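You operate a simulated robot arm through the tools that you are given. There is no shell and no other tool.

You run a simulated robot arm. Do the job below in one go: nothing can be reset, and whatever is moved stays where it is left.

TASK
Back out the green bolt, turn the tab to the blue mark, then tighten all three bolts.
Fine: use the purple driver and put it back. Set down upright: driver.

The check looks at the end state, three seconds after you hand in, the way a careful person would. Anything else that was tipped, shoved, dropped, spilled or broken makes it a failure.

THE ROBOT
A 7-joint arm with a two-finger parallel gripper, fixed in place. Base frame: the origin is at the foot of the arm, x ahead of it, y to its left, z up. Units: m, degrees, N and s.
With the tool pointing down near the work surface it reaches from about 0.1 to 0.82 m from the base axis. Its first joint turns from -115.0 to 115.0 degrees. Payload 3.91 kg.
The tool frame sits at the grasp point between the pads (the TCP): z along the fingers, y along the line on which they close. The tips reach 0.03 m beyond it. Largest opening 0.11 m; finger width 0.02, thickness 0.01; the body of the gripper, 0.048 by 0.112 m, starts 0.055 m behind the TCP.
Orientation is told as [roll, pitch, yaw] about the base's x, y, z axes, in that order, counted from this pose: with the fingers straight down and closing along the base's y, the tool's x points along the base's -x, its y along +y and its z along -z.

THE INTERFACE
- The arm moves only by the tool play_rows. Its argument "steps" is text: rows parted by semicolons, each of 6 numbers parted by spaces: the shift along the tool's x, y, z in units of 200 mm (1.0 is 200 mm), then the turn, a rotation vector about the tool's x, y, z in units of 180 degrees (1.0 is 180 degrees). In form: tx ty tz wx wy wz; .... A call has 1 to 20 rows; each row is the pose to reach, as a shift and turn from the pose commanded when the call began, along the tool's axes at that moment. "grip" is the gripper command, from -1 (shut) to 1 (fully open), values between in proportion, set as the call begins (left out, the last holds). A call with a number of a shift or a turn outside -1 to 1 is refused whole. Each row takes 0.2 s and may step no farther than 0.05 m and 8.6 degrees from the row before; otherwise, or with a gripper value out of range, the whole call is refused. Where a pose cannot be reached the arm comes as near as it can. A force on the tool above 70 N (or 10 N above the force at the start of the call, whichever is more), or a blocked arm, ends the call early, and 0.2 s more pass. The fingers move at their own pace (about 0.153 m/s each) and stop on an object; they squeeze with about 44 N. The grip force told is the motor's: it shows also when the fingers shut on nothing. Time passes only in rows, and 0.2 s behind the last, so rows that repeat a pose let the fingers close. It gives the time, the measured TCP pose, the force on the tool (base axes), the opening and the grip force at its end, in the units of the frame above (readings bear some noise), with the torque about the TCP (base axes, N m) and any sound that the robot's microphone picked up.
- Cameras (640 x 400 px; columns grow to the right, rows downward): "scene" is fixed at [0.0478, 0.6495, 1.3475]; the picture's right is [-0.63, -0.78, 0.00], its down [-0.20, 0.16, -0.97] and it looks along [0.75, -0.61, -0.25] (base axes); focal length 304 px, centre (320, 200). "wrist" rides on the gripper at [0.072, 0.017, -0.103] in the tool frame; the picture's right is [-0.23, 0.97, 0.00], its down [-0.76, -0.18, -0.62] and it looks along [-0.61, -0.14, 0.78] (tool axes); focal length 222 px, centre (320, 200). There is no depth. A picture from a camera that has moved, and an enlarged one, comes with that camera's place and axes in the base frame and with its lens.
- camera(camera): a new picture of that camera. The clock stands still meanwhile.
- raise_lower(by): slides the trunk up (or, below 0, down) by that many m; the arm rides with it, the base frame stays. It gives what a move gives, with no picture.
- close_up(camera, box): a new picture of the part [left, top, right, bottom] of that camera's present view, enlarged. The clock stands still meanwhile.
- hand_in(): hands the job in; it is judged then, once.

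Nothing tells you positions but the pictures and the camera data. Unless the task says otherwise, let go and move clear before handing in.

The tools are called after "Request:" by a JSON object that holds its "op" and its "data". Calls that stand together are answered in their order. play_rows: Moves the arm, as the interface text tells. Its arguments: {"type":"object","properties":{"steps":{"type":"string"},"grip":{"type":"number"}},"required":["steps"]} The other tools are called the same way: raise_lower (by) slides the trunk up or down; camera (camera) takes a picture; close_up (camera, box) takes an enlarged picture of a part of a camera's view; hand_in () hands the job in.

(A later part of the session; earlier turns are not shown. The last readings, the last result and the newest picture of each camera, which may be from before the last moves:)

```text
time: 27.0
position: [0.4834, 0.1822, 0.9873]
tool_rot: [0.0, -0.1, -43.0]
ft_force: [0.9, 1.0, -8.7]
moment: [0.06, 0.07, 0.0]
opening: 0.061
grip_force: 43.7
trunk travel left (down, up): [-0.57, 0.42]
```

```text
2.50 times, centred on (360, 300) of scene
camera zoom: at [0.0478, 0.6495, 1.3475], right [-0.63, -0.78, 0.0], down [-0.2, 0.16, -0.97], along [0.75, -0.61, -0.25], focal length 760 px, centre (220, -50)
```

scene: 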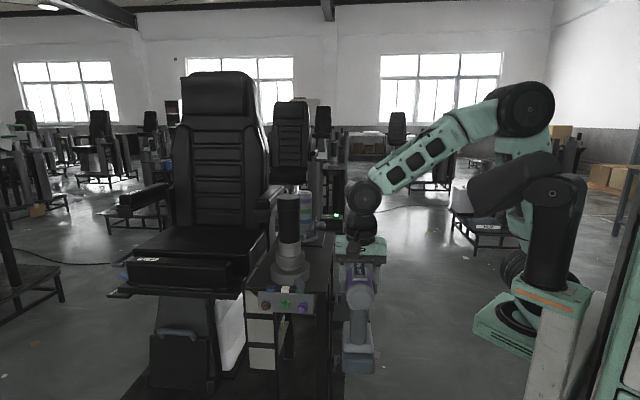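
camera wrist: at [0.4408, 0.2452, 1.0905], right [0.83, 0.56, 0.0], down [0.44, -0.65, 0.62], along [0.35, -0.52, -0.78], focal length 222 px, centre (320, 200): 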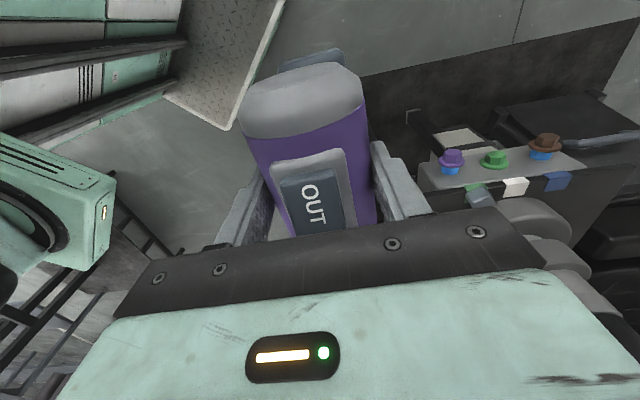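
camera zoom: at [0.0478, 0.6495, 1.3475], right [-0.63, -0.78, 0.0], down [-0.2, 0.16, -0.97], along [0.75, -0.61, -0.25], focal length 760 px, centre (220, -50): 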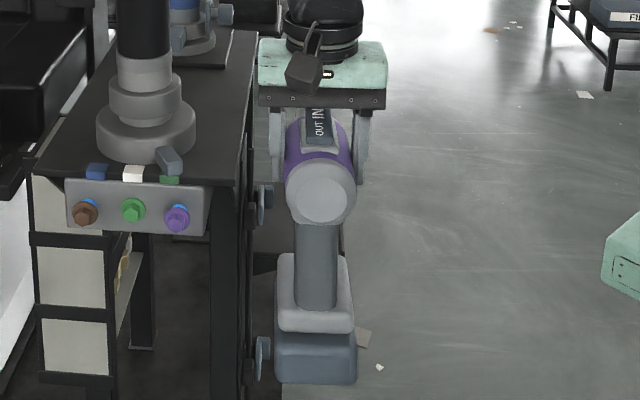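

The bolts sit at z≈0.846, 52 mm apart, facing azimuth 135°, with purple and brown standing about 12 mm proud. I need the driver's axis relative to the TCP, so I'll zoom in on its rear cap.

Request:
{"op": "close_up", "data": {"camera": "wrist", "box": [230, 40, 390, 140]}}

Request:
{"op": "close_up", "data": {"camera": "scene", "box": [335, 250, 385, 310]}}

```text
4.00 times, centred on (310, 90) of wrist
camera zoom: at [0.4408, 0.2452, 1.0905], right [0.83, 0.56, 0.0], down [0.44, -0.65, 0.62], along [0.35, -0.52, -0.78], focal length 888 px, centre (360, 640)
```

zoom: 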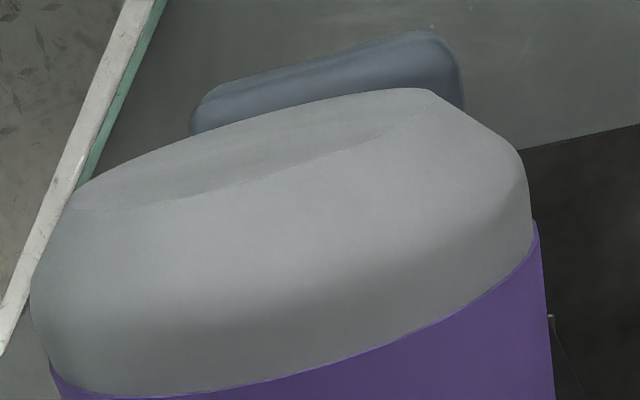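

```text
6.67 times, centred on (360, 280) of scene
camera zoom: at [0.0478, 0.6495, 1.3475], right [-0.63, -0.78, 0.0], down [-0.2, 0.16, -0.97], along [0.75, -0.61, -0.25], focal length 2026 px, centre (53, -333)
```

zoom: 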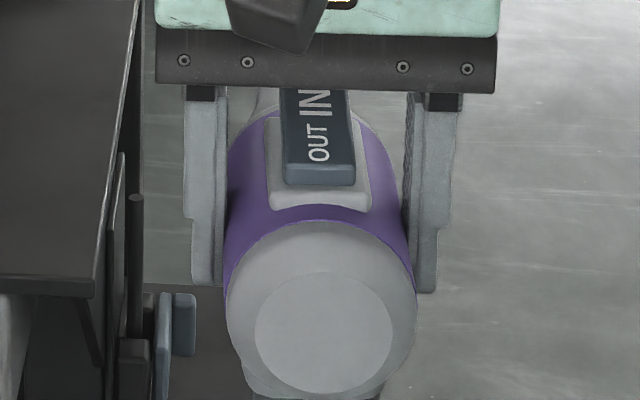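

The driver axis runs about 15 mm below the TCP and the nose reaches about 105 mm ahead. I'll back off, square to -45° and slide across in front of the green bolt at transit height.

Request:
{"op": "play_rows", "data": {"steps": "0.18 0.006 0 0 0 0.0055; 0.365 0.013 0 0 0 0.0111; 0.358 0.213 0 0 0 0.0111; 0.351 0.413 0 0 0 0.0111; 0.344 0.612 0 0 0 0.0111; 0.337 0.812 0 0 0 0.0111"}}

Request:
{"op": "play_rows", "data": {"steps": "0 0.1 0 0 0 0; 0 0.2 0 0 0 0; 0 0.2 0 0 0 0"}}

Request:
{"op": "camera", "data": {"camera": "scene"}}

Request:
{"op": "camera", "data": {"camera": "wrist"}}

```text
time: 28.4
position: [0.5434, 0.3498, 0.9867]
tool_rot: [-0.1, 0.0, -45.0]
ft_force: [-0.5, -0.7, -8.2]
moment: [0.11, 0.0, 0.01]
opening: 0.0609
grip_force: 43.9
trunk travel left (down, up): [-0.57, 0.42]
```

```text
time: 29.2
position: [0.5707, 0.3801, 0.9857]
tool_rot: [-0.1, 0.1, -44.9]
ft_force: [-0.5, 0.4, -9.4]
moment: [0.05, 0.03, -0.02]
opening: 0.0607
grip_force: 44.1
trunk travel left (down, up): [-0.57, 0.42]
```

```text
taken
```

scene: 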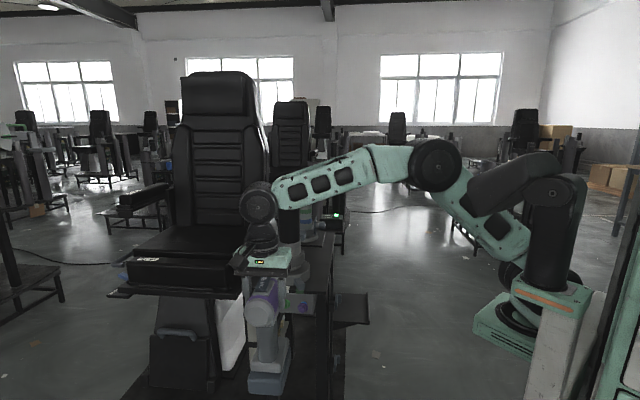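

```text
taken
camera wrist: at [0.5322, 0.4422, 1.0883], right [0.85, 0.53, 0.0], down [0.41, -0.66, 0.62], along [0.33, -0.53, -0.78], focal length 222 px, centre (320, 200)
```

wrist: 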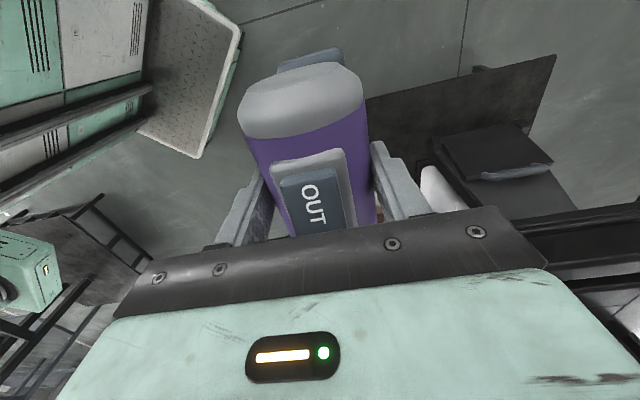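

I'm in front of the green bolt at transit height and will lower to bolt height now.

Request:
{"op": "play_rows", "data": {"steps": "0 -0.005 0.1 0 0 0; 0 -0.005 0.25 0 0 0; 0 -0.005 0.4 0 0 0; 0 -0.005 0.55 0 0 0; 0 -0.005 0.63 0 0 0; 0 -0.005 0.63 0 0 0"}}

Request:
{"op": "close_up", "data": {"camera": "scene", "box": [230, 250, 330, 400]}}

Request:
{"op": "close_up", "data": {"camera": "scene", "box": [240, 280, 320, 340]}}

```text
time: 30.6
position: [0.5726, 0.3779, 0.8607]
tool_rot: [0.0, -0.1, -45.1]
ft_force: [-0.1, -0.1, -9.2]
moment: [0.03, 0.02, 0.01]
opening: 0.0611
grip_force: 43.1
trunk travel left (down, up): [-0.57, 0.42]
```

```text
2.67 times, centred on (280, 325) of scene
camera zoom: at [0.0478, 0.6495, 1.3475], right [-0.63, -0.78, 0.0], down [-0.2, 0.16, -0.97], along [0.75, -0.61, -0.25], focal length 811 px, centre (427, -133)
```

zoom: 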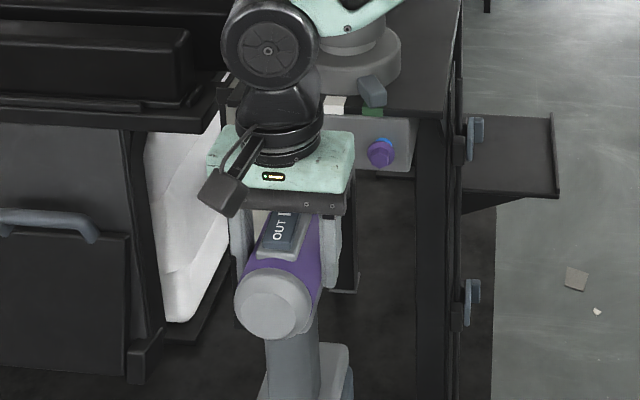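

```text
6.67 times, centred on (280, 310) of scene
camera zoom: at [0.0478, 0.6495, 1.3475], right [-0.63, -0.78, 0.0], down [-0.2, 0.16, -0.97], along [0.75, -0.61, -0.25], focal length 2026 px, centre (587, -533)
```

zoom: 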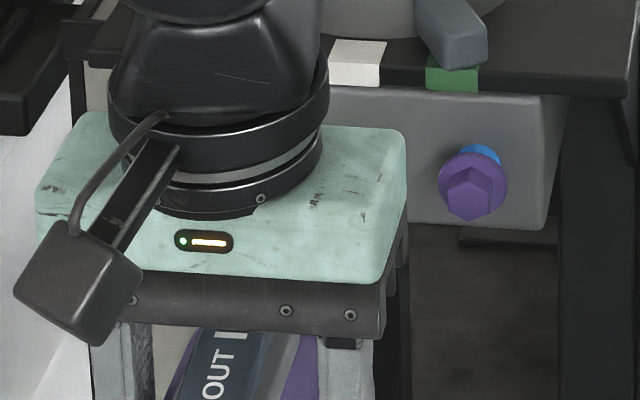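

The gripper hides the green bolt from the scene camera, so I'll go by the computed axis. I'll correct about 1.5 mm sideways and advance to just short of the head.

Request:
{"op": "play_rows", "data": {"steps": "0 -0.0075 0 0 0 0; -0.1 -0.0075 0 0 0 0; -0.2 -0.0075 0 0 0 0; -0.25 -0.0075 0 0 0 0; -0.25 -0.0075 0 0 0 0"}}

Request:
{"op": "play_rows", "data": {"steps": "-0.01 0 0 0 0 0; -0.02 0 0 0 0 0; -0.03 0 0 0 0 0; -0.03 0 0 0 0 0"}}

```text
time: 31.8
position: [0.6077, 0.3398, 0.8613]
tool_rot: [-0.1, 0.0, -44.9]
ft_force: [0.6, -0.3, -7.1]
moment: [0.08, 0.03, 0.01]
opening: 0.0608
grip_force: 43.6
trunk travel left (down, up): [-0.57, 0.42]
```

```text
time: 32.8
position: [0.6105, 0.3374, 0.8611]
tool_rot: [0.0, 0.0, -45.0]
ft_force: [0.6, -1.2, -9.4]
moment: [0.03, 0.04, 0.03]
opening: 0.0608
grip_force: 43.9
trunk travel left (down, up): [-0.57, 0.42]
```

No contact yet, so I'll keep advancing in small steps while watching force and sound.

Request:
{"op": "play_rows", "data": {"steps": "-0.01 0 0 0 0 0; -0.02 0 0 0 0 0; -0.02 0 0 0 0 0"}}

Request:
{"op": "play_rows", "data": {"steps": "-0.01 0 0 0 0 0; -0.02 0 0 0 0 0; -0.02 0 0 0 0 0"}}

```text
time: 33.6
position: [0.6129, 0.3326, 0.8611]
tool_rot: [-0.1, 0.0, -45.0]
ft_force: [0.7, -0.1, -8.6]
moment: [0.04, 0.02, 0.02]
opening: 0.0612
grip_force: 43.9
trunk travel left (down, up): [-0.57, 0.42]
```

```text
time: 34.4
position: [0.6165, 0.3309, 0.8605]
tool_rot: [-0.1, 0.1, -45.0]
ft_force: [-0.1, 0.0, -8.7]
moment: [0.04, 0.05, 0.04]
opening: 0.0606
grip_force: 44.0
trunk travel left (down, up): [-0.57, 0.42]
```

Request:
{"op": "play_rows", "data": {"steps": "-0.01 0 0 0 0 0; -0.02 0 0 0 0 0; -0.02 0 0 0 0 0"}}

Request:
{"op": "play_rows", "data": {"steps": "-0.01 0 0 0 0 0; -0.02 0 0 0 0 0; -0.02 0 0 0 0 0"}}

Request:
{"op": "close_up", "data": {"camera": "scene", "box": [240, 250, 340, 350]}}

Request:
{"op": "camera", "data": {"camera": "wrist"}}

```text
time: 35.2
position: [0.6183, 0.3269, 0.8584]
tool_rot: [-0.1, 0.0, -45.0]
ft_force: [-0.3, -0.2, -8.5]
moment: [0.07, 0.05, 0.0]
opening: 0.0605
grip_force: 43.8
trunk travel left (down, up): [-0.57, 0.42]
```

```text
time: 36.0
position: [0.6185, 0.3271, 0.8616]
tool_rot: [-0.1, 0.2, -44.9]
ft_force: [-12.4, 10.3, -9.4]
moment: [0.23, 0.16, -0.12]
opening: 0.0612
grip_force: 44.7
trunk travel left (down, up): [-0.57, 0.42]
```

```text
4.00 times, centred on (290, 300) of scene
camera zoom: at [0.0478, 0.6495, 1.3475], right [-0.63, -0.78, 0.0], down [-0.2, 0.16, -0.97], along [0.75, -0.61, -0.25], focal length 1216 px, centre (440, -200)
```

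zoom: 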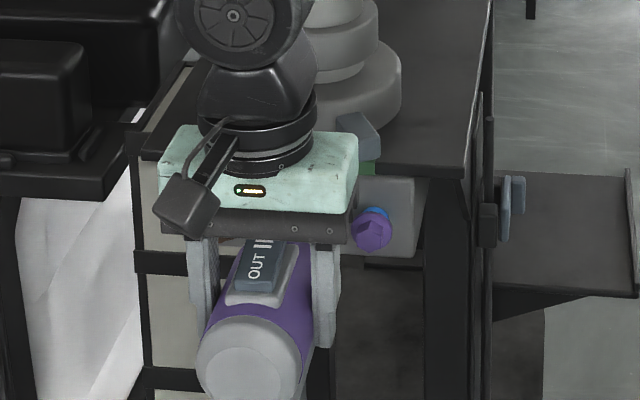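

```text
taken
camera wrist: at [0.5786, 0.3905, 0.9644], right [0.85, 0.53, 0.0], down [0.42, -0.66, 0.62], along [0.33, -0.53, -0.78], focal length 222 px, centre (320, 200)
```

wrist: 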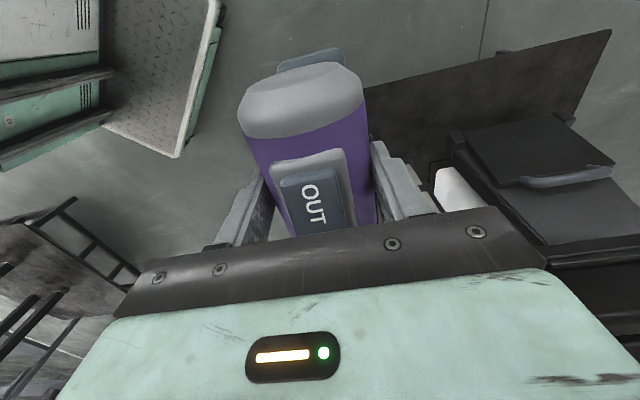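

There's firm contact, about 16 N along the axis, but no sound yet. I'll hold the pressure and see whether the driver runs.

Request:
{"op": "play_rows", "data": {"steps": "0 0 0 0 0 0; 0 0 0 0 0 0; 0 0 0 0 0 0; 0 0 0 0 0 0; 0 0 0 0 0 0"}}

```text
time: 37.2
position: [0.6164, 0.3297, 0.8608]
tool_rot: [-0.1, 0.4, -44.6]
ft_force: [-26.9, 27.8, -8.9]
moment: [0.3, 0.24, 0.0]
opening: 0.0614
grip_force: 43.7
trunk travel left (down, up): [-0.57, 0.42]
```

The bolt is turning out and pushing the driver back about 3 mm/s. I'll retreat at roughly that rate and keep light pressure.

Request:
{"op": "play_rows", "data": {"steps": "0.007 0 0 0 0 0; 0.012 0 0 0 0 0; 0.017 0 0 0 0 0; 0.021 0 0 0 0 0; 0.025 0 0 0 0 0; 0.028 0 0 0 0 0"}}

```text
time: 38.6
position: [0.6143, 0.3324, 0.8615]
tool_rot: [-0.2, 0.3, -44.8]
ft_force: [-22.5, 20.4, -10.3]
moment: [0.49, 0.4, -0.17]
opening: 0.0612
grip_force: 43.5
trunk travel left (down, up): [-0.57, 0.42]
```

Request:
{"op": "play_rows", "data": {"steps": "0.005 0 0 0 0 0; 0.009 0 0 0 0 0; 0.013 0 0 0 0 0; 0.017 0 0 0 0 0; 0.02 0 0 0 0 0; 0.023 0 0 0 0 0"}}

Request:
{"op": "close_up", "data": {"camera": "scene", "box": [240, 250, 340, 350]}}

```text
time: 40.0
position: [0.6147, 0.3317, 0.8607]
tool_rot: [-0.1, 0.0, -44.9]
ft_force: [-9.7, 9.4, -13.0]
moment: [0.54, 0.5, 0.11]
opening: 0.0612
grip_force: 44.1
trunk travel left (down, up): [-0.57, 0.42]
```

```text
4.00 times, centred on (290, 300) of scene
camera zoom: at [0.0478, 0.6495, 1.3475], right [-0.63, -0.78, 0.0], down [-0.2, 0.16, -0.97], along [0.75, -0.61, -0.25], focal length 1216 px, centre (440, -200)
```

zoom: 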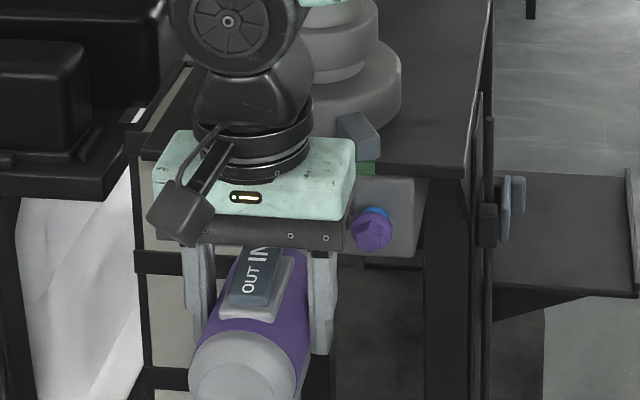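

The force has dropped and the driver seems to have slid back slightly in the grip as the bolt came out. I'll retreat and check the bolt.

Request:
{"op": "play_rows", "data": {"steps": "0.03 0 0 0 0 0; 0.1 0 0 0 0 0; 0.2 0 0 0 0 0; 0.3 0 0 0 0 0; 0.4 0 0 0 0 0"}}

Request:
{"op": "close_up", "data": {"camera": "scene", "box": [230, 250, 330, 400]}}

Request:
{"op": "camera", "data": {"camera": "wrist"}}

```text
time: 41.2
position: [0.5563, 0.3899, 0.8599]
tool_rot: [0.0, 0.0, -45.0]
ft_force: [0.4, -0.2, -8.1]
moment: [0.02, 0.0, 0.03]
opening: 0.0607
grip_force: 44.0
trunk travel left (down, up): [-0.57, 0.42]
```

```text
2.67 times, centred on (280, 325) of scene
camera zoom: at [0.0478, 0.6495, 1.3475], right [-0.63, -0.78, 0.0], down [-0.2, 0.16, -0.97], along [0.75, -0.61, -0.25], focal length 811 px, centre (427, -133)
```

zoom: 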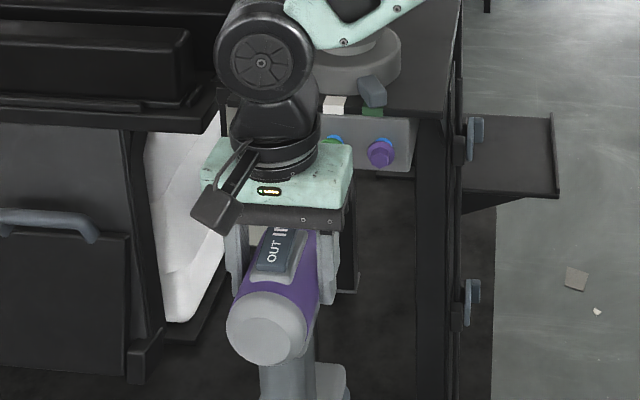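

```text
taken
camera wrist: at [0.518, 0.4532, 0.9642], right [0.85, 0.53, 0.0], down [0.41, -0.66, 0.62], along [0.33, -0.53, -0.78], focal length 222 px, centre (320, 200)
```

wrist: 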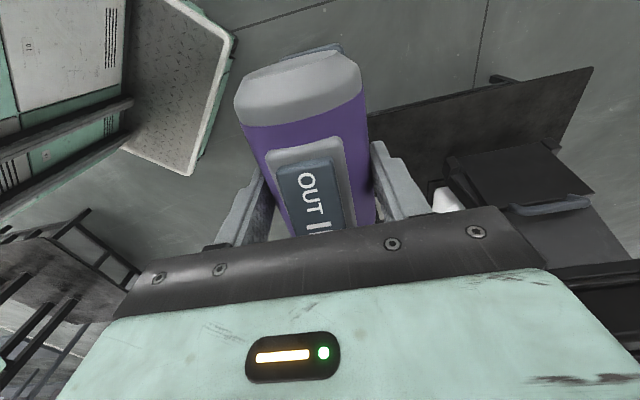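

A blue shank now shows at the green bolt. I'll zoom there and check whether the driver has tilted in the grip.

Request:
{"op": "close_up", "data": {"camera": "scene", "box": [330, 290, 390, 325]}}

Request:
{"op": "close_up", "data": {"camera": "scene", "box": [300, 285, 400, 325]}}

Request:
{"op": "close_up", "data": {"camera": "scene", "box": [300, 310, 380, 400]}}

Request:
{"op": "close_up", "data": {"camera": "wrist", "box": [220, 20, 400, 240]}}

```text
10.67 times, centred on (360, 308) of scene
camera zoom: at [0.0478, 0.6495, 1.3475], right [-0.63, -0.78, 0.0], down [-0.2, 0.16, -0.97], along [0.75, -0.61, -0.25], focal length 3242 px, centre (-107, -947)
```

zoom: 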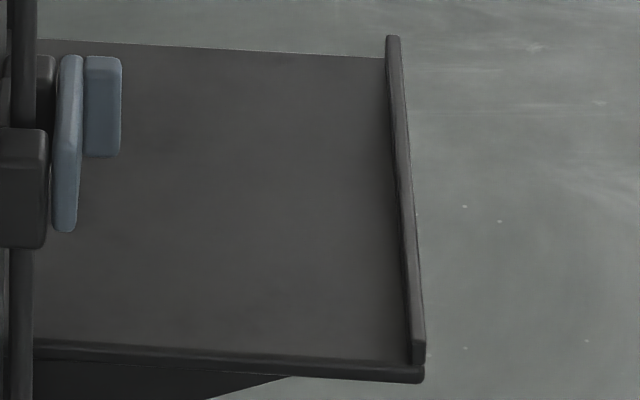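

```text
6.40 times, centred on (350, 305) of scene
camera zoom: at [0.0478, 0.6495, 1.3475], right [-0.63, -0.78, 0.0], down [-0.2, 0.16, -0.97], along [0.75, -0.61, -0.25], focal length 1946 px, centre (128, -472)
```

zoom: 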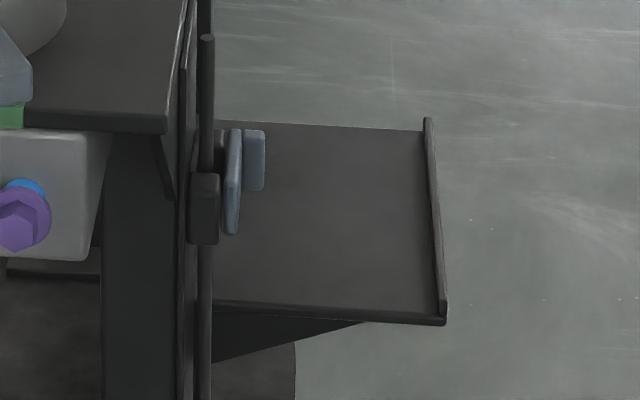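

```text
4.44 times, centred on (340, 355) of scene
camera zoom: at [0.0478, 0.6495, 1.3475], right [-0.63, -0.78, 0.0], down [-0.2, 0.16, -0.97], along [0.75, -0.61, -0.25], focal length 1351 px, centre (231, -489)
```

zoom: 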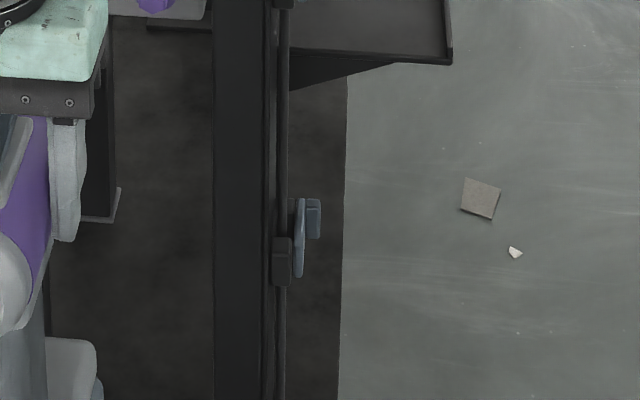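

```text
1.82 times, centred on (310, 130) of wrist
camera zoom: at [0.518, 0.4532, 0.9642], right [0.85, 0.53, 0.0], down [0.41, -0.66, 0.62], along [0.33, -0.53, -0.78], focal length 404 px, centre (338, 327)
```

zoom: 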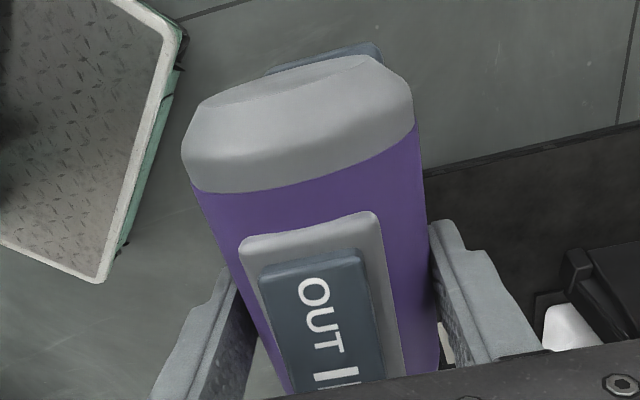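

The driver slid back about 5 mm in the grip but stays level. The green bolt has come out about 12 mm. I'll raise and carry the driver back, viewing the bolts on the way.

Request:
{"op": "play_rows", "data": {"steps": "0 0 -0.1 0 0 0; 0 0 -0.25 0 0 0; 0 0 -0.4 0 0 0; 0 0 -0.55 0 0 0; 0 0 -0.635 0 0 0"}}

Request:
{"op": "play_rows", "data": {"steps": "0 -0.15 0 0 0 0; 0 -0.33 0 0 0 0; 0 -0.5 0 0 0 0; 0 -0.67 0 0 0 0; 0 -0.84 0 0 0 0; 0 -1.0 0 0 0 0; 0 -1.0 0 0 0 0"}}

Request:
{"op": "camera", "data": {"camera": "wrist"}}

Request:
{"op": "close_up", "data": {"camera": "scene", "box": [250, 280, 330, 330]}}

```text
time: 42.4
position: [0.5578, 0.3888, 0.9872]
tool_rot: [-0.1, 0.0, -45.0]
ft_force: [-0.3, -0.9, -9.2]
moment: [0.01, 0.0, -0.01]
opening: 0.0608
grip_force: 43.6
trunk travel left (down, up): [-0.57, 0.42]
```

```text
time: 44.0
position: [0.4154, 0.2467, 0.9877]
tool_rot: [-0.1, 0.0, -45.0]
ft_force: [0.3, -0.2, -8.6]
moment: [0.03, 0.03, -0.01]
opening: 0.0612
grip_force: 44.1
trunk travel left (down, up): [-0.57, 0.42]
```

```text
taken
camera wrist: at [0.3766, 0.3109, 1.0912], right [0.85, 0.53, 0.0], down [0.41, -0.66, 0.62], along [0.33, -0.53, -0.78], focal length 222 px, centre (320, 200)
```

wrist: 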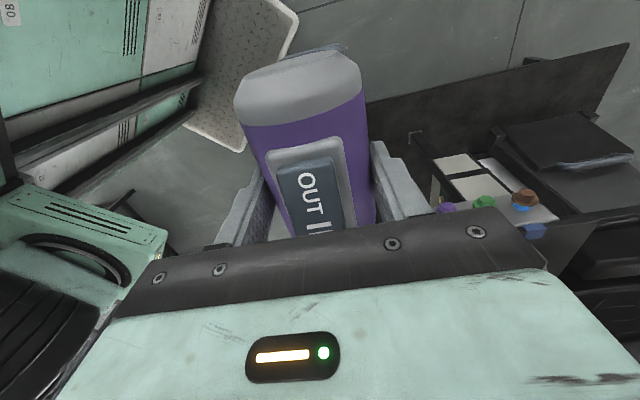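

```text
8.00 times, centred on (290, 305) of scene
camera zoom: at [0.0478, 0.6495, 1.3475], right [-0.63, -0.78, 0.0], down [-0.2, 0.16, -0.97], along [0.75, -0.61, -0.25], focal length 2432 px, centre (560, -640)
```

zoom: 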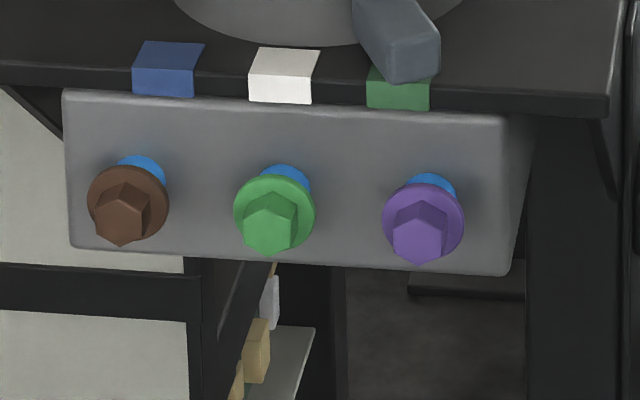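

All three bolts now stand proud equally, so the green one is fully backed out. I'll carry the driver back to its shelf.

Request:
{"op": "play_rows", "data": {"steps": "-0.12 0 0 0 0 0; -0.3 0 0 0 0 0; -0.48 0 0 0 0 0; -0.66 0 0 0 0 0; -0.84 0 0 0 0 0; -1.0 0 0 0 0 0"}}

Request:
{"op": "play_rows", "data": {"steps": "-0.16 0 0 0 0 0; -0.32 0 0 0 0 0; -0.48 0 0 0 0 0; -0.64 0 0 0 0 0; -0.8 0.02 0 0 0 -0.004; -0.9 0.06 0 0 0 -0.008; -1.0 0.095 0 0 0 -0.0111"}}

Request:
{"op": "play_rows", "data": {"steps": "-0.1 0 0 0 0 0; -0.2 0 0 0 0 0; -0.3 0 0 0 0 0; -0.4 0 0 0 0 0; -0.4 0 0 0 0 0; -0.4 0 0 0 0 0"}}

Request:
{"op": "camera", "data": {"camera": "wrist"}}

Request:
{"op": "close_up", "data": {"camera": "scene", "box": [295, 180, 415, 320]}}

```text
time: 45.4
position: [0.5569, 0.105, 0.9876]
tool_rot: [-0.1, 0.1, -45.0]
ft_force: [-0.2, -0.2, -8.4]
moment: [0.01, 0.04, 0.0]
opening: 0.061
grip_force: 44.3
trunk travel left (down, up): [-0.57, 0.42]
```

```text
time: 47.0
position: [0.7133, -0.0228, 0.9878]
tool_rot: [-0.1, 0.0, -42.9]
ft_force: [-1.8, -2.9, -9.0]
moment: [-0.67, 0.48, 0.03]
opening: 0.061
grip_force: 44.2
trunk travel left (down, up): [-0.57, 0.42]
```

```text
time: 48.4
position: [0.7712, -0.0764, 0.9881]
tool_rot: [0.0, -0.1, -43.0]
ft_force: [-0.4, 0.1, -8.6]
moment: [0.04, -0.02, 0.01]
opening: 0.0609
grip_force: 44.2
trunk travel left (down, up): [-0.57, 0.42]
```

```text
taken
camera wrist: at [0.7292, -0.0149, 1.0905], right [0.83, 0.56, 0.0], down [0.44, -0.65, 0.62], along [0.35, -0.52, -0.78], focal length 222 px, centre (320, 200)
```

wrist: 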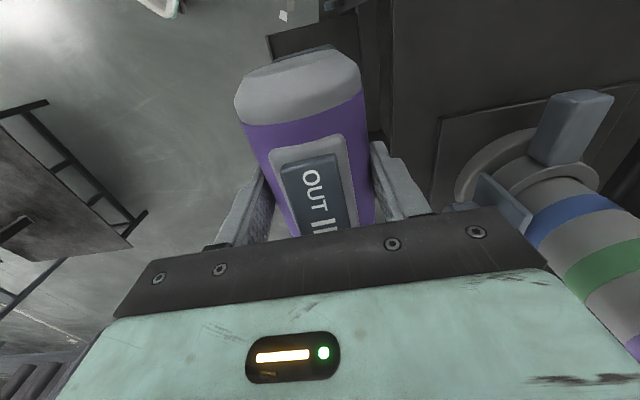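

```text
2.86 times, centred on (355, 250) of scene
camera zoom: at [0.0478, 0.6495, 1.3475], right [-0.63, -0.78, 0.0], down [-0.2, 0.16, -0.97], along [0.75, -0.61, -0.25], focal length 868 px, centre (220, 57)
```

zoom: 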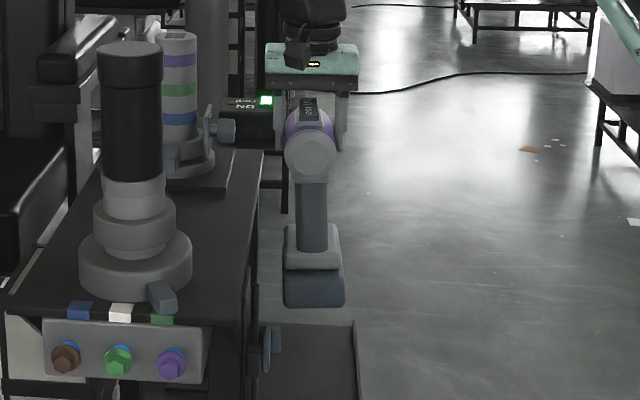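

I'm nearly over the shelf spot. I'll correct the last 16 mm and then lower to just above the shelf.

Request:
{"op": "play_rows", "data": {"steps": "-0.04 -0.012 0 0 0 0; -0.082 -0.023 0 0 0 0; -0.082 -0.023 0 0 0 0"}}

Request:
{"op": "close_up", "data": {"camera": "scene", "box": [295, 180, 415, 320]}}

Request:
{"op": "play_rows", "data": {"steps": "0 0 0.1 0 0 0; 0 0 0.2 0 0 0; 0 0 0.3 0 0 0; 0 0 0.4 0 0 0; 0 0 0.5 0 0 0; 0 0 0.57 0 0 0; 0 0 0.57 0 0 0"}}

Request:
{"op": "close_up", "data": {"camera": "scene", "box": [315, 220, 395, 320]}}

```text
time: 49.2
position: [0.7796, -0.0919, 0.9869]
tool_rot: [-0.1, 0.0, -43.1]
ft_force: [0.4, 0.0, -9.8]
moment: [0.0, -0.02, -0.02]
opening: 0.0604
grip_force: 43.8
trunk travel left (down, up): [-0.57, 0.42]
```

```text
2.86 times, centred on (355, 250) of scene
camera zoom: at [0.0478, 0.6495, 1.3475], right [-0.63, -0.78, 0.0], down [-0.2, 0.16, -0.97], along [0.75, -0.61, -0.25], focal length 868 px, centre (220, 57)
```

zoom: 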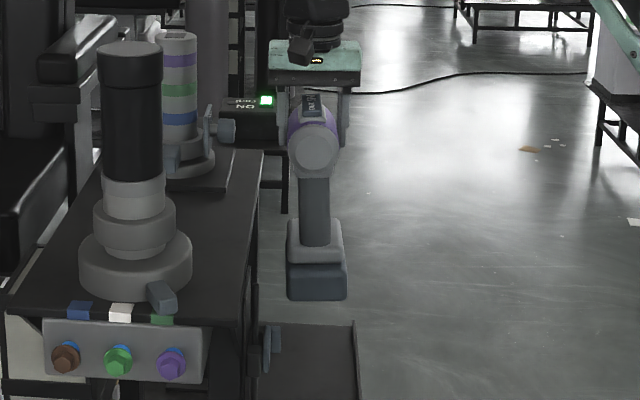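

```text
time: 50.8
position: [0.7792, -0.0915, 0.8748]
tool_rot: [-0.1, -0.1, -43.0]
ft_force: [0.2, 0.3, -8.1]
moment: [0.05, -0.05, 0.02]
opening: 0.0607
grip_force: 43.9
trunk travel left (down, up): [-0.57, 0.42]
```

```text
4.00 times, centred on (355, 270) of scene
camera zoom: at [0.0478, 0.6495, 1.3475], right [-0.63, -0.78, 0.0], down [-0.2, 0.16, -0.97], along [0.75, -0.61, -0.25], focal length 1216 px, centre (180, -80)
```

zoom: 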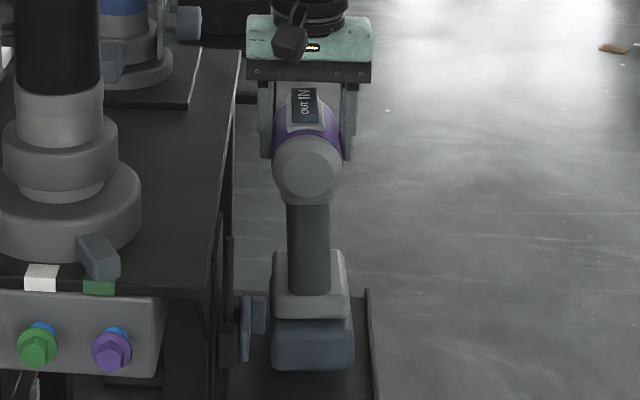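

The spot matches, but the driver is rolled about 2.4° in the grip with the battery slightly right, and sits about 5 mm back. I'll correct both, then lower gently in 1–2 mm steps.

Request:
{"op": "play_rows", "data": {"steps": "-0.012 0 0 -0.0067 0 0; -0.025 0 0 -0.0133 0 0; -0.025 0 0 -0.0133 0 0"}}

Request:
{"op": "close_up", "data": {"camera": "scene", "box": [315, 220, 395, 320]}}

Request:
{"op": "play_rows", "data": {"steps": "0 0 0.01 0 0 0; 0 0 0.02 0 0 0; 0 0 0.03 0 0 0; 0 0 0.03 0 0 0"}}

```text
time: 51.6
position: [0.7836, -0.0942, 0.8744]
tool_rot: [2.4, -0.1, -43.0]
ft_force: [-0.1, -0.2, -8.4]
moment: [0.03, 0.02, 0.01]
opening: 0.0607
grip_force: 44.1
trunk travel left (down, up): [-0.57, 0.42]
```

```text
4.00 times, centred on (355, 270) of scene
camera zoom: at [0.0478, 0.6495, 1.3475], right [-0.63, -0.78, 0.0], down [-0.2, 0.16, -0.97], along [0.75, -0.61, -0.25], focal length 1216 px, centre (180, -80)
```

zoom: 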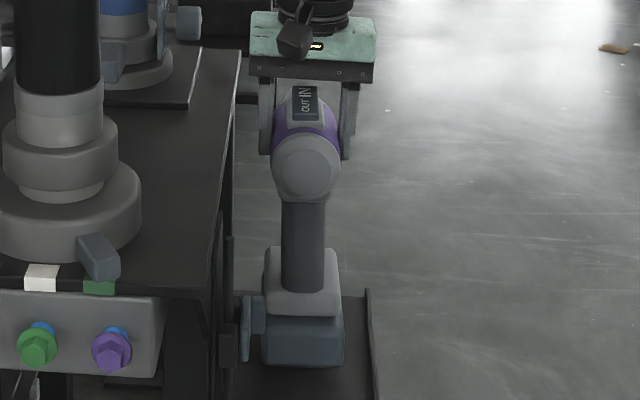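

```text
time: 52.6
position: [0.7848, -0.0926, 0.8682]
tool_rot: [2.4, 0.1, -43.0]
ft_force: [-0.2, 0.6, -7.8]
moment: [0.01, -0.02, 0.04]
opening: 0.0608
grip_force: 43.5
trunk travel left (down, up): [-0.57, 0.42]
```

Request:
{"op": "play_rows", "data": {"steps": "0 0 0.005 0 0 0; 0 0 0.01 0 0 0; 0 0 0.01 0 0 0"}}

Request:
{"op": "play_rows", "data": {"steps": "0 0 0.005 0 0 0; 0 0 0.01 0 0 0; 0 0 0.01 0 0 0"}}

```text
time: 53.4
position: [0.7838, -0.0935, 0.8672]
tool_rot: [2.4, -0.1, -42.9]
ft_force: [-5.1, 1.2, 10.4]
moment: [-0.13, -0.1, -0.04]
opening: 0.0607
grip_force: 43.9
trunk travel left (down, up): [-0.57, 0.42]
```

```text
time: 54.2
position: [0.784, -0.093, 0.868]
tool_rot: [2.4, -0.2, -42.9]
ft_force: [-10.0, -1.2, 35.6]
moment: [0.55, 0.52, 0.07]
opening: 0.0608
grip_force: 44.2
trunk travel left (down, up): [-0.57, 0.42]
```

It's firmly on the shelf. I'll back off the excess pressure and then release.

Request:
{"op": "play_rows", "data": {"steps": "0 0 -0.006 0 0 0; 0 0 -0.011 0 0 0; 0 0 -0.011 0 0 0"}}

```text
time: 55.0
position: [0.7819, -0.0937, 0.8682]
tool_rot: [2.4, -0.1, -43.0]
ft_force: [-7.3, 0.7, 25.6]
moment: [0.01, -0.34, -0.02]
opening: 0.0607
grip_force: 44.2
trunk travel left (down, up): [-0.57, 0.42]
```

Request:
{"op": "play_rows", "data": {"steps": "0 0 -0.006 0 0 0; 0 0 -0.012 0 0 0; 0 0 -0.012 0 0 0"}}

```text
time: 55.8
position: [0.7827, -0.0949, 0.8684]
tool_rot: [2.4, 0.0, -43.0]
ft_force: [1.9, 2.9, 2.6]
moment: [0.5, -1.01, 0.21]
opening: 0.0607
grip_force: 43.4
trunk travel left (down, up): [-0.57, 0.42]
```

Request:
{"op": "close_up", "data": {"camera": "scene", "box": [315, 220, 395, 320]}}

Request:
{"op": "close_up", "data": {"camera": "scene", "box": [330, 280, 380, 320]}}

```text
4.00 times, centred on (355, 270) of scene
camera zoom: at [0.0478, 0.6495, 1.3475], right [-0.63, -0.78, 0.0], down [-0.2, 0.16, -0.97], along [0.75, -0.61, -0.25], focal length 1216 px, centre (180, -80)
```

zoom: 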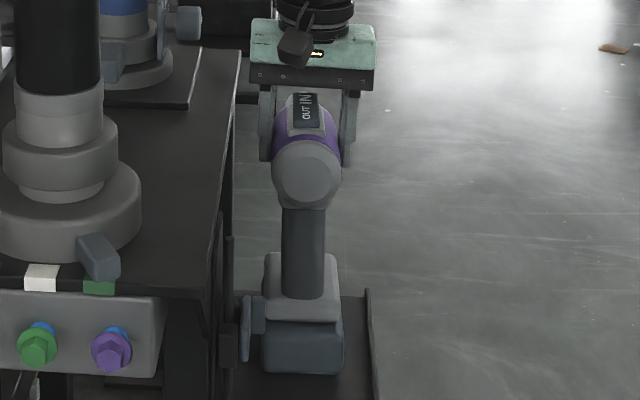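

```text
10.00 times, centred on (355, 300) of scene
camera zoom: at [0.0478, 0.6495, 1.3475], right [-0.63, -0.78, 0.0], down [-0.2, 0.16, -0.97], along [0.75, -0.61, -0.25], focal length 3040 px, centre (-30, -800)
```

zoom: 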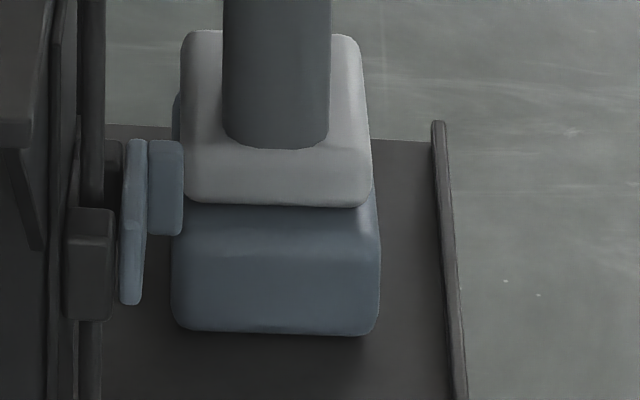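

The driver is touching on its table-side edge with the other edge slightly raised, so I need a bit more roll. I'll lift 4 mm, roll another 1.5° and lower again.

Request:
{"op": "play_rows", "data": {"steps": "0 0 -0.01 0 0 0; 0 0 -0.02 0 0 0; 0 -0.005 -0.02 -0.008 0 0; 0 -0.005 -0.02 -0.008 0 0"}}

Request:
{"op": "play_rows", "data": {"steps": "0 0 0.005 0 0 0; 0 0 0.01 0 0 0; 0 0 0.015 0 0 0; 0 0 0.015 0 0 0"}}

```text
time: 56.8
position: [0.783, -0.0946, 0.8726]
tool_rot: [3.8, 0.1, -42.9]
ft_force: [0.7, 0.9, -8.3]
moment: [-0.04, 0.04, -0.01]
opening: 0.0604
grip_force: 44.0
trunk travel left (down, up): [-0.57, 0.42]
```

```text
time: 57.8
position: [0.7837, -0.0947, 0.8695]
tool_rot: [3.8, 0.0, -42.9]
ft_force: [0.8, 0.0, -7.8]
moment: [0.0, 0.04, 0.04]
opening: 0.0605
grip_force: 44.1
trunk travel left (down, up): [-0.57, 0.42]
```

Request:
{"op": "play_rows", "data": {"steps": "0 0 0.004 0 0 0; 0 0 0.004 0 0 0"}}

Request:
{"op": "play_rows", "data": {"steps": "0 0 0.004 0 0 0; 0 0 0.004 0 0 0"}}

Request:
{"op": "close_up", "data": {"camera": "scene", "box": [330, 280, 380, 320]}}

```text
time: 58.4
position: [0.7847, -0.0947, 0.8687]
tool_rot: [3.8, 0.1, -43.0]
ft_force: [0.2, 0.3, -8.8]
moment: [0.01, 0.06, 0.02]
opening: 0.0607
grip_force: 44.0
trunk travel left (down, up): [-0.57, 0.42]
```

```text
time: 59.0
position: [0.7825, -0.0952, 0.8691]
tool_rot: [3.8, 0.0, -43.0]
ft_force: [0.1, -0.6, -1.7]
moment: [-0.22, 0.24, -0.05]
opening: 0.0607
grip_force: 44.2
trunk travel left (down, up): [-0.57, 0.42]
```

```text
10.00 times, centred on (355, 300) of scene
camera zoom: at [0.0478, 0.6495, 1.3475], right [-0.63, -0.78, 0.0], down [-0.2, 0.16, -0.97], along [0.75, -0.61, -0.25], focal length 3040 px, centre (-30, -800)
```

zoom: 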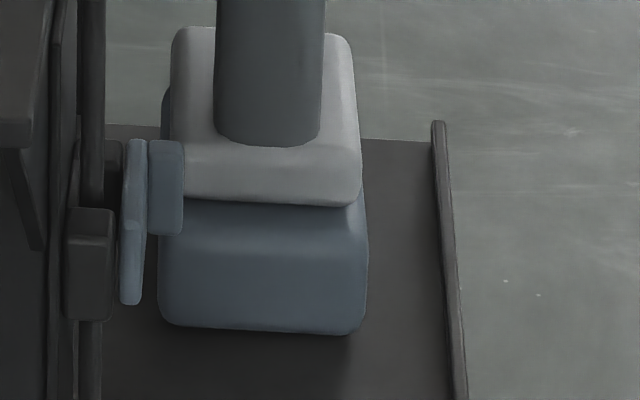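

I slightly overshot: the roll wants about 0.7° back, and the base sits about 5 mm nearer the table than it did. One more small correction and then I'll release.

Request:
{"op": "play_rows", "data": {"steps": "0 0 -0.012 0 0 0; 0 -0.012 -0.012 0.004 0 0; 0 -0.02 -0.012 0.004 0 0; 0 -0.02 -0.004 0.004 0 0; 0 -0.02 -0.002 0.004 0 0; 0 -0.02 0.001 0.004 0 0; 0 -0.02 0.001 0.004 0 0"}}

Request:
{"op": "close_up", "data": {"camera": "scene", "box": [330, 280, 380, 320]}}

```text
time: 60.6
position: [0.7793, -0.0969, 0.8685]
tool_rot: [3.1, -0.1, -43.0]
ft_force: [0.1, 0.3, -3.5]
moment: [-0.2, -0.08, 0.04]
opening: 0.0607
grip_force: 44.0
trunk travel left (down, up): [-0.57, 0.42]
```

```text
10.00 times, centred on (355, 300) of scene
camera zoom: at [0.0478, 0.6495, 1.3475], right [-0.63, -0.78, 0.0], down [-0.2, 0.16, -0.97], along [0.75, -0.61, -0.25], focal length 3040 px, centre (-30, -800)
```

zoom: 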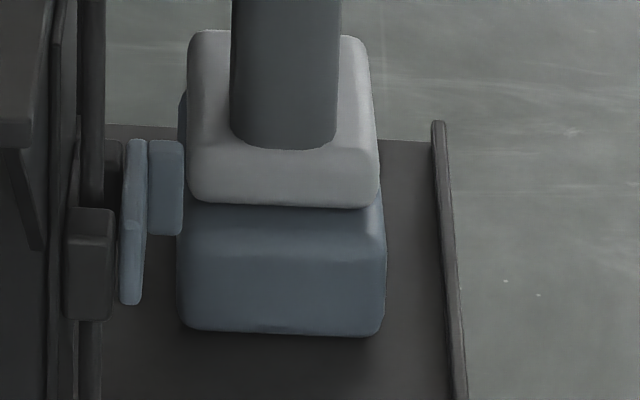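

The base now matches its original sideways spot within a few mm and contact is light and even. I'll release and rise straight up.

Request:
{"op": "play_rows", "data": {"steps": "0 0 0 0 0 0; 0 0 0 0 0 0; 0 0 0 0 0 0", "grip": 0.5}}

Request:
{"op": "play_rows", "data": {"steps": "0 0 -0.1 0 0 0; 0 0 -0.2 0.005 0 0; 0 0 -0.35 0.01 0 0; 0 0 -0.5 0.0172 0 0; 0 0 -0.6 0.0172 0 0"}}

Request:
{"op": "camera", "data": {"camera": "wrist"}}

Request:
{"op": "close_up", "data": {"camera": "scene", "box": [315, 220, 395, 320]}}

```text
time: 61.4
position: [0.7793, -0.0969, 0.8668]
tool_rot: [3.1, 0.0, -43.1]
ft_force: [-0.4, -0.6, 0.5]
moment: [0.01, 0.01, -0.01]
opening: 0.0825
grip_force: 0.0
trunk travel left (down, up): [-0.57, 0.42]
```

```text
time: 62.6
position: [0.7758, -0.1024, 0.987]
tool_rot: [-0.1, 0.0, -43.0]
ft_force: [0.2, 0.0, 0.1]
moment: [0.02, 0.05, 0.01]
opening: 0.0824
grip_force: 0.2
trunk travel left (down, up): [-0.57, 0.42]
```

```text
taken
camera wrist: at [0.7335, -0.0402, 1.0915], right [0.83, 0.56, 0.0], down [0.44, -0.65, 0.62], along [0.35, -0.52, -0.78], focal length 222 px, centre (320, 200)
```

wrist: 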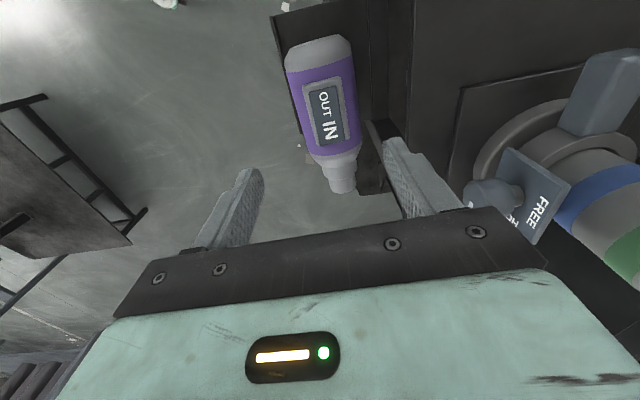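

```text
4.00 times, centred on (355, 270) of scene
camera zoom: at [0.0478, 0.6495, 1.3475], right [-0.63, -0.78, 0.0], down [-0.2, 0.16, -0.97], along [0.75, -0.61, -0.25], focal length 1216 px, centre (180, -80)
```

zoom: 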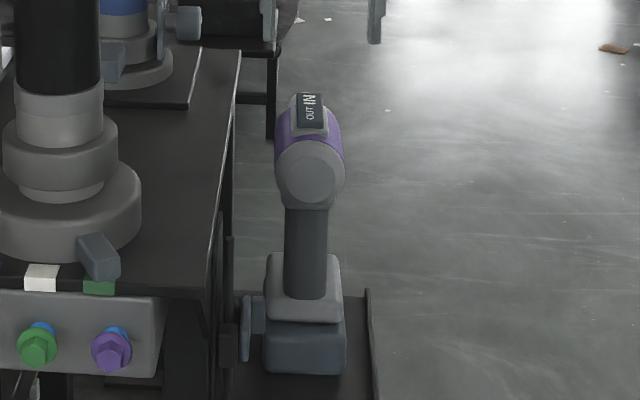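

The driver stands upright on the shelf. I'll measure the rocker's new position so I can flip it back to IN while I'm here.

Request:
{"op": "close_up", "data": {"camera": "wrist", "box": [275, 20, 375, 200]}}

Request:
{"op": "close_up", "data": {"camera": "scene", "box": [335, 235, 375, 275]}}

```text
2.22 times, centred on (325, 110) of wrist
camera zoom: at [0.7335, -0.0402, 1.0915], right [0.83, 0.56, 0.0], down [0.44, -0.65, 0.62], along [0.35, -0.52, -0.78], focal length 494 px, centre (309, 400)
```

zoom: 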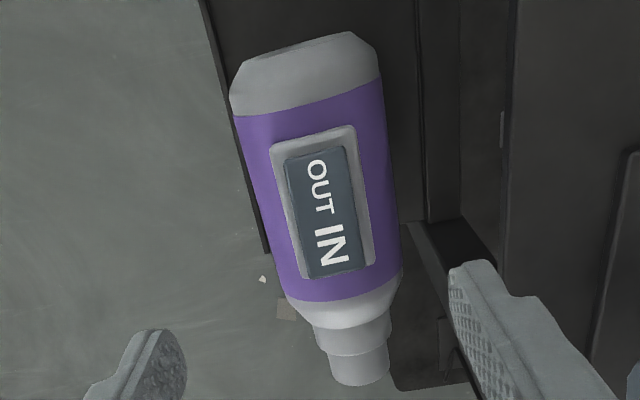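

```text
10.00 times, centred on (355, 255) of scene
camera zoom: at [0.0478, 0.6495, 1.3475], right [-0.63, -0.78, 0.0], down [-0.2, 0.16, -0.97], along [0.75, -0.61, -0.25], focal length 3040 px, centre (-30, -350)
```

zoom: 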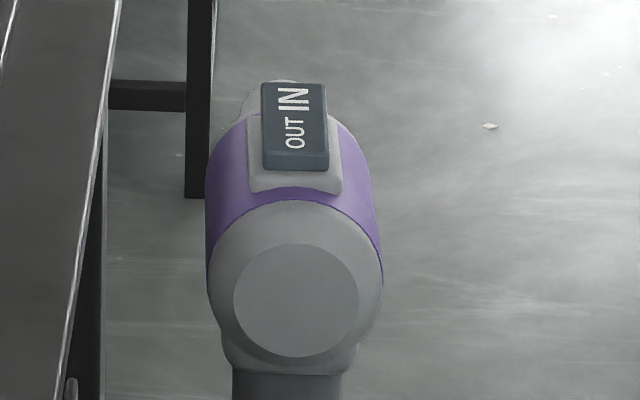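

The rocker's raised IN end is near (0.791, -0.105). I'll shut the fingers, move above it and check alignment.

Request:
{"op": "play_rows", "data": {"steps": "-0.03 0.02 0 0 0 0; -0.057 0.043 0 0 0 0; -0.057 0.043 0.1 0 0 0; -0.057 0.043 0.18 0 0 0; -0.057 0.043 0.18 0 0 0", "grip": -1}}

Request:
{"op": "close_up", "data": {"camera": "scene", "box": [330, 220, 380, 270]}}

Request:
{"op": "close_up", "data": {"camera": "wrist", "box": [260, 40, 400, 240]}}

```text
time: 63.8
position: [0.7898, -0.1038, 0.9515]
tool_rot: [0.0, 0.0, -42.9]
ft_force: [0.5, -0.7, -0.6]
moment: [0.02, -0.01, -0.01]
opening: 0.0002
grip_force: 37.9
trunk travel left (down, up): [-0.57, 0.42]
```

```text
8.00 times, centred on (355, 245) of scene
camera zoom: at [0.0478, 0.6495, 1.3475], right [-0.63, -0.78, 0.0], down [-0.2, 0.16, -0.97], along [0.75, -0.61, -0.25], focal length 2432 px, centre (40, -160)
```

zoom: 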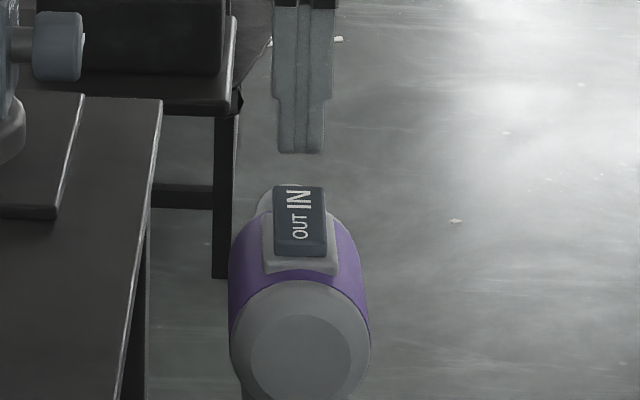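

```text
2.00 times, centred on (330, 140) of wrist
camera zoom: at [0.748, -0.0417, 1.0541], right [0.83, 0.56, 0.0], down [0.44, -0.65, 0.62], along [0.35, -0.52, -0.78], focal length 444 px, centre (300, 320)
```

zoom: 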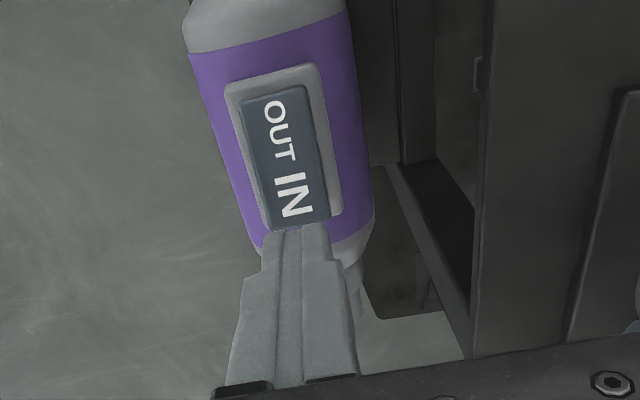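

Alignment across is good. I'll ease back 7 mm so the tips cover the IN end, then press down in small steps.

Request:
{"op": "play_rows", "data": {"steps": "0.035 0 0 0 0 0; 0.035 0 0.04 0 0 0; 0.035 0 0.08 0 0 0; 0.035 0 0.09 0 0 0; 0.035 0 0.1 0 0 0"}}

Request:
{"op": "play_rows", "data": {"steps": "0 0 0.01 0 0 0; 0 0 0.01 0 0 0"}}

Request:
{"op": "play_rows", "data": {"steps": "0 0 0.01 0 0 0; 0 0 0.01 0 0 0"}}

Request:
{"op": "close_up", "data": {"camera": "scene", "box": [330, 220, 380, 270]}}

```text
time: 65.0
position: [0.7842, -0.0993, 0.932]
tool_rot: [0.1, 0.0, -42.9]
ft_force: [0.3, 0.3, 0.8]
moment: [-0.04, -0.03, -0.03]
opening: 0.0
grip_force: 38.4
trunk travel left (down, up): [-0.57, 0.42]
```

```text
time: 65.6
position: [0.7839, -0.0993, 0.9297]
tool_rot: [0.0, 0.0, -42.9]
ft_force: [-0.8, -0.2, -0.2]
moment: [0.01, 0.03, 0.01]
opening: 0.0001
grip_force: 37.2
trunk travel left (down, up): [-0.57, 0.42]
```

```text
time: 66.2
position: [0.7845, -0.1002, 0.9291]
tool_rot: [0.1, 0.0, -42.9]
ft_force: [3.4, -3.6, 12.9]
moment: [0.02, 0.01, 0.0]
opening: 0.0
grip_force: 37.5
trunk travel left (down, up): [-0.57, 0.42]
```

```text
8.00 times, centred on (355, 245) of scene
camera zoom: at [0.0478, 0.6495, 1.3475], right [-0.63, -0.78, 0.0], down [-0.2, 0.16, -0.97], along [0.75, -0.61, -0.25], focal length 2432 px, centre (40, -160)
```

zoom: 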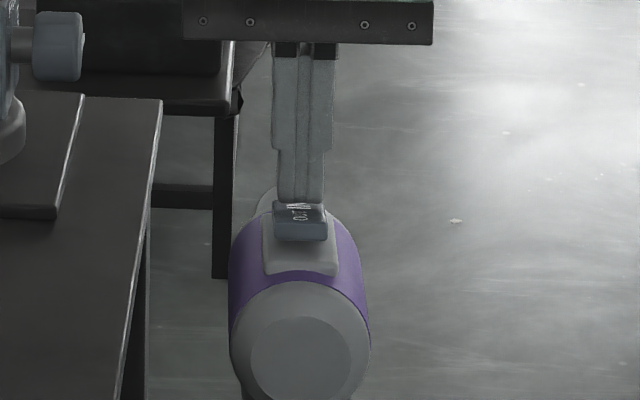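

The rocker has flipped, with its rear up again. I'll lift off and confirm.

Request:
{"op": "play_rows", "data": {"steps": "0 0 -0.1 0 0 0; 0 0 -0.3 0 0 0; 0 0 -0.5 0 0 0; 0 0 -0.6 0 0 0"}}

Request:
{"op": "close_up", "data": {"camera": "scene", "box": [335, 235, 375, 275]}}

Request:
{"op": "close_up", "data": {"camera": "scene", "box": [230, 180, 330, 320]}}

```text
time: 67.2
position: [0.7844, -0.0983, 1.0475]
tool_rot: [0.0, 0.0, -43.0]
ft_force: [-0.9, 0.4, -0.2]
moment: [0.06, -0.01, -0.01]
opening: 0.0
grip_force: 38.1
trunk travel left (down, up): [-0.57, 0.42]
```

```text
10.00 times, centred on (355, 255) of scene
camera zoom: at [0.0478, 0.6495, 1.3475], right [-0.63, -0.78, 0.0], down [-0.2, 0.16, -0.97], along [0.75, -0.61, -0.25], focal length 3040 px, centre (-30, -350)
```

zoom: 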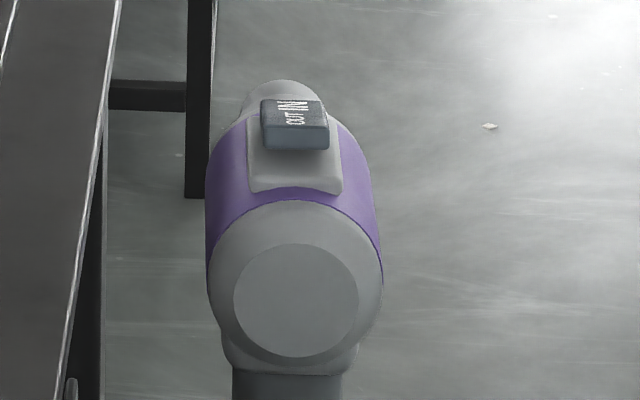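

```text
2.86 times, centred on (280, 250) of scene
camera zoom: at [0.0478, 0.6495, 1.3475], right [-0.63, -0.78, 0.0], down [-0.2, 0.16, -0.97], along [0.75, -0.61, -0.25], focal length 868 px, centre (434, 57)
```

zoom: 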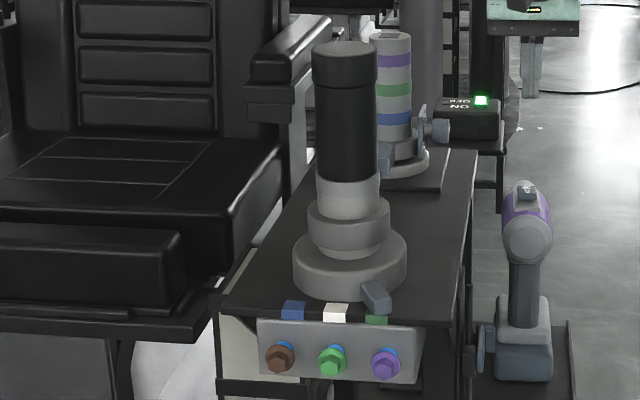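

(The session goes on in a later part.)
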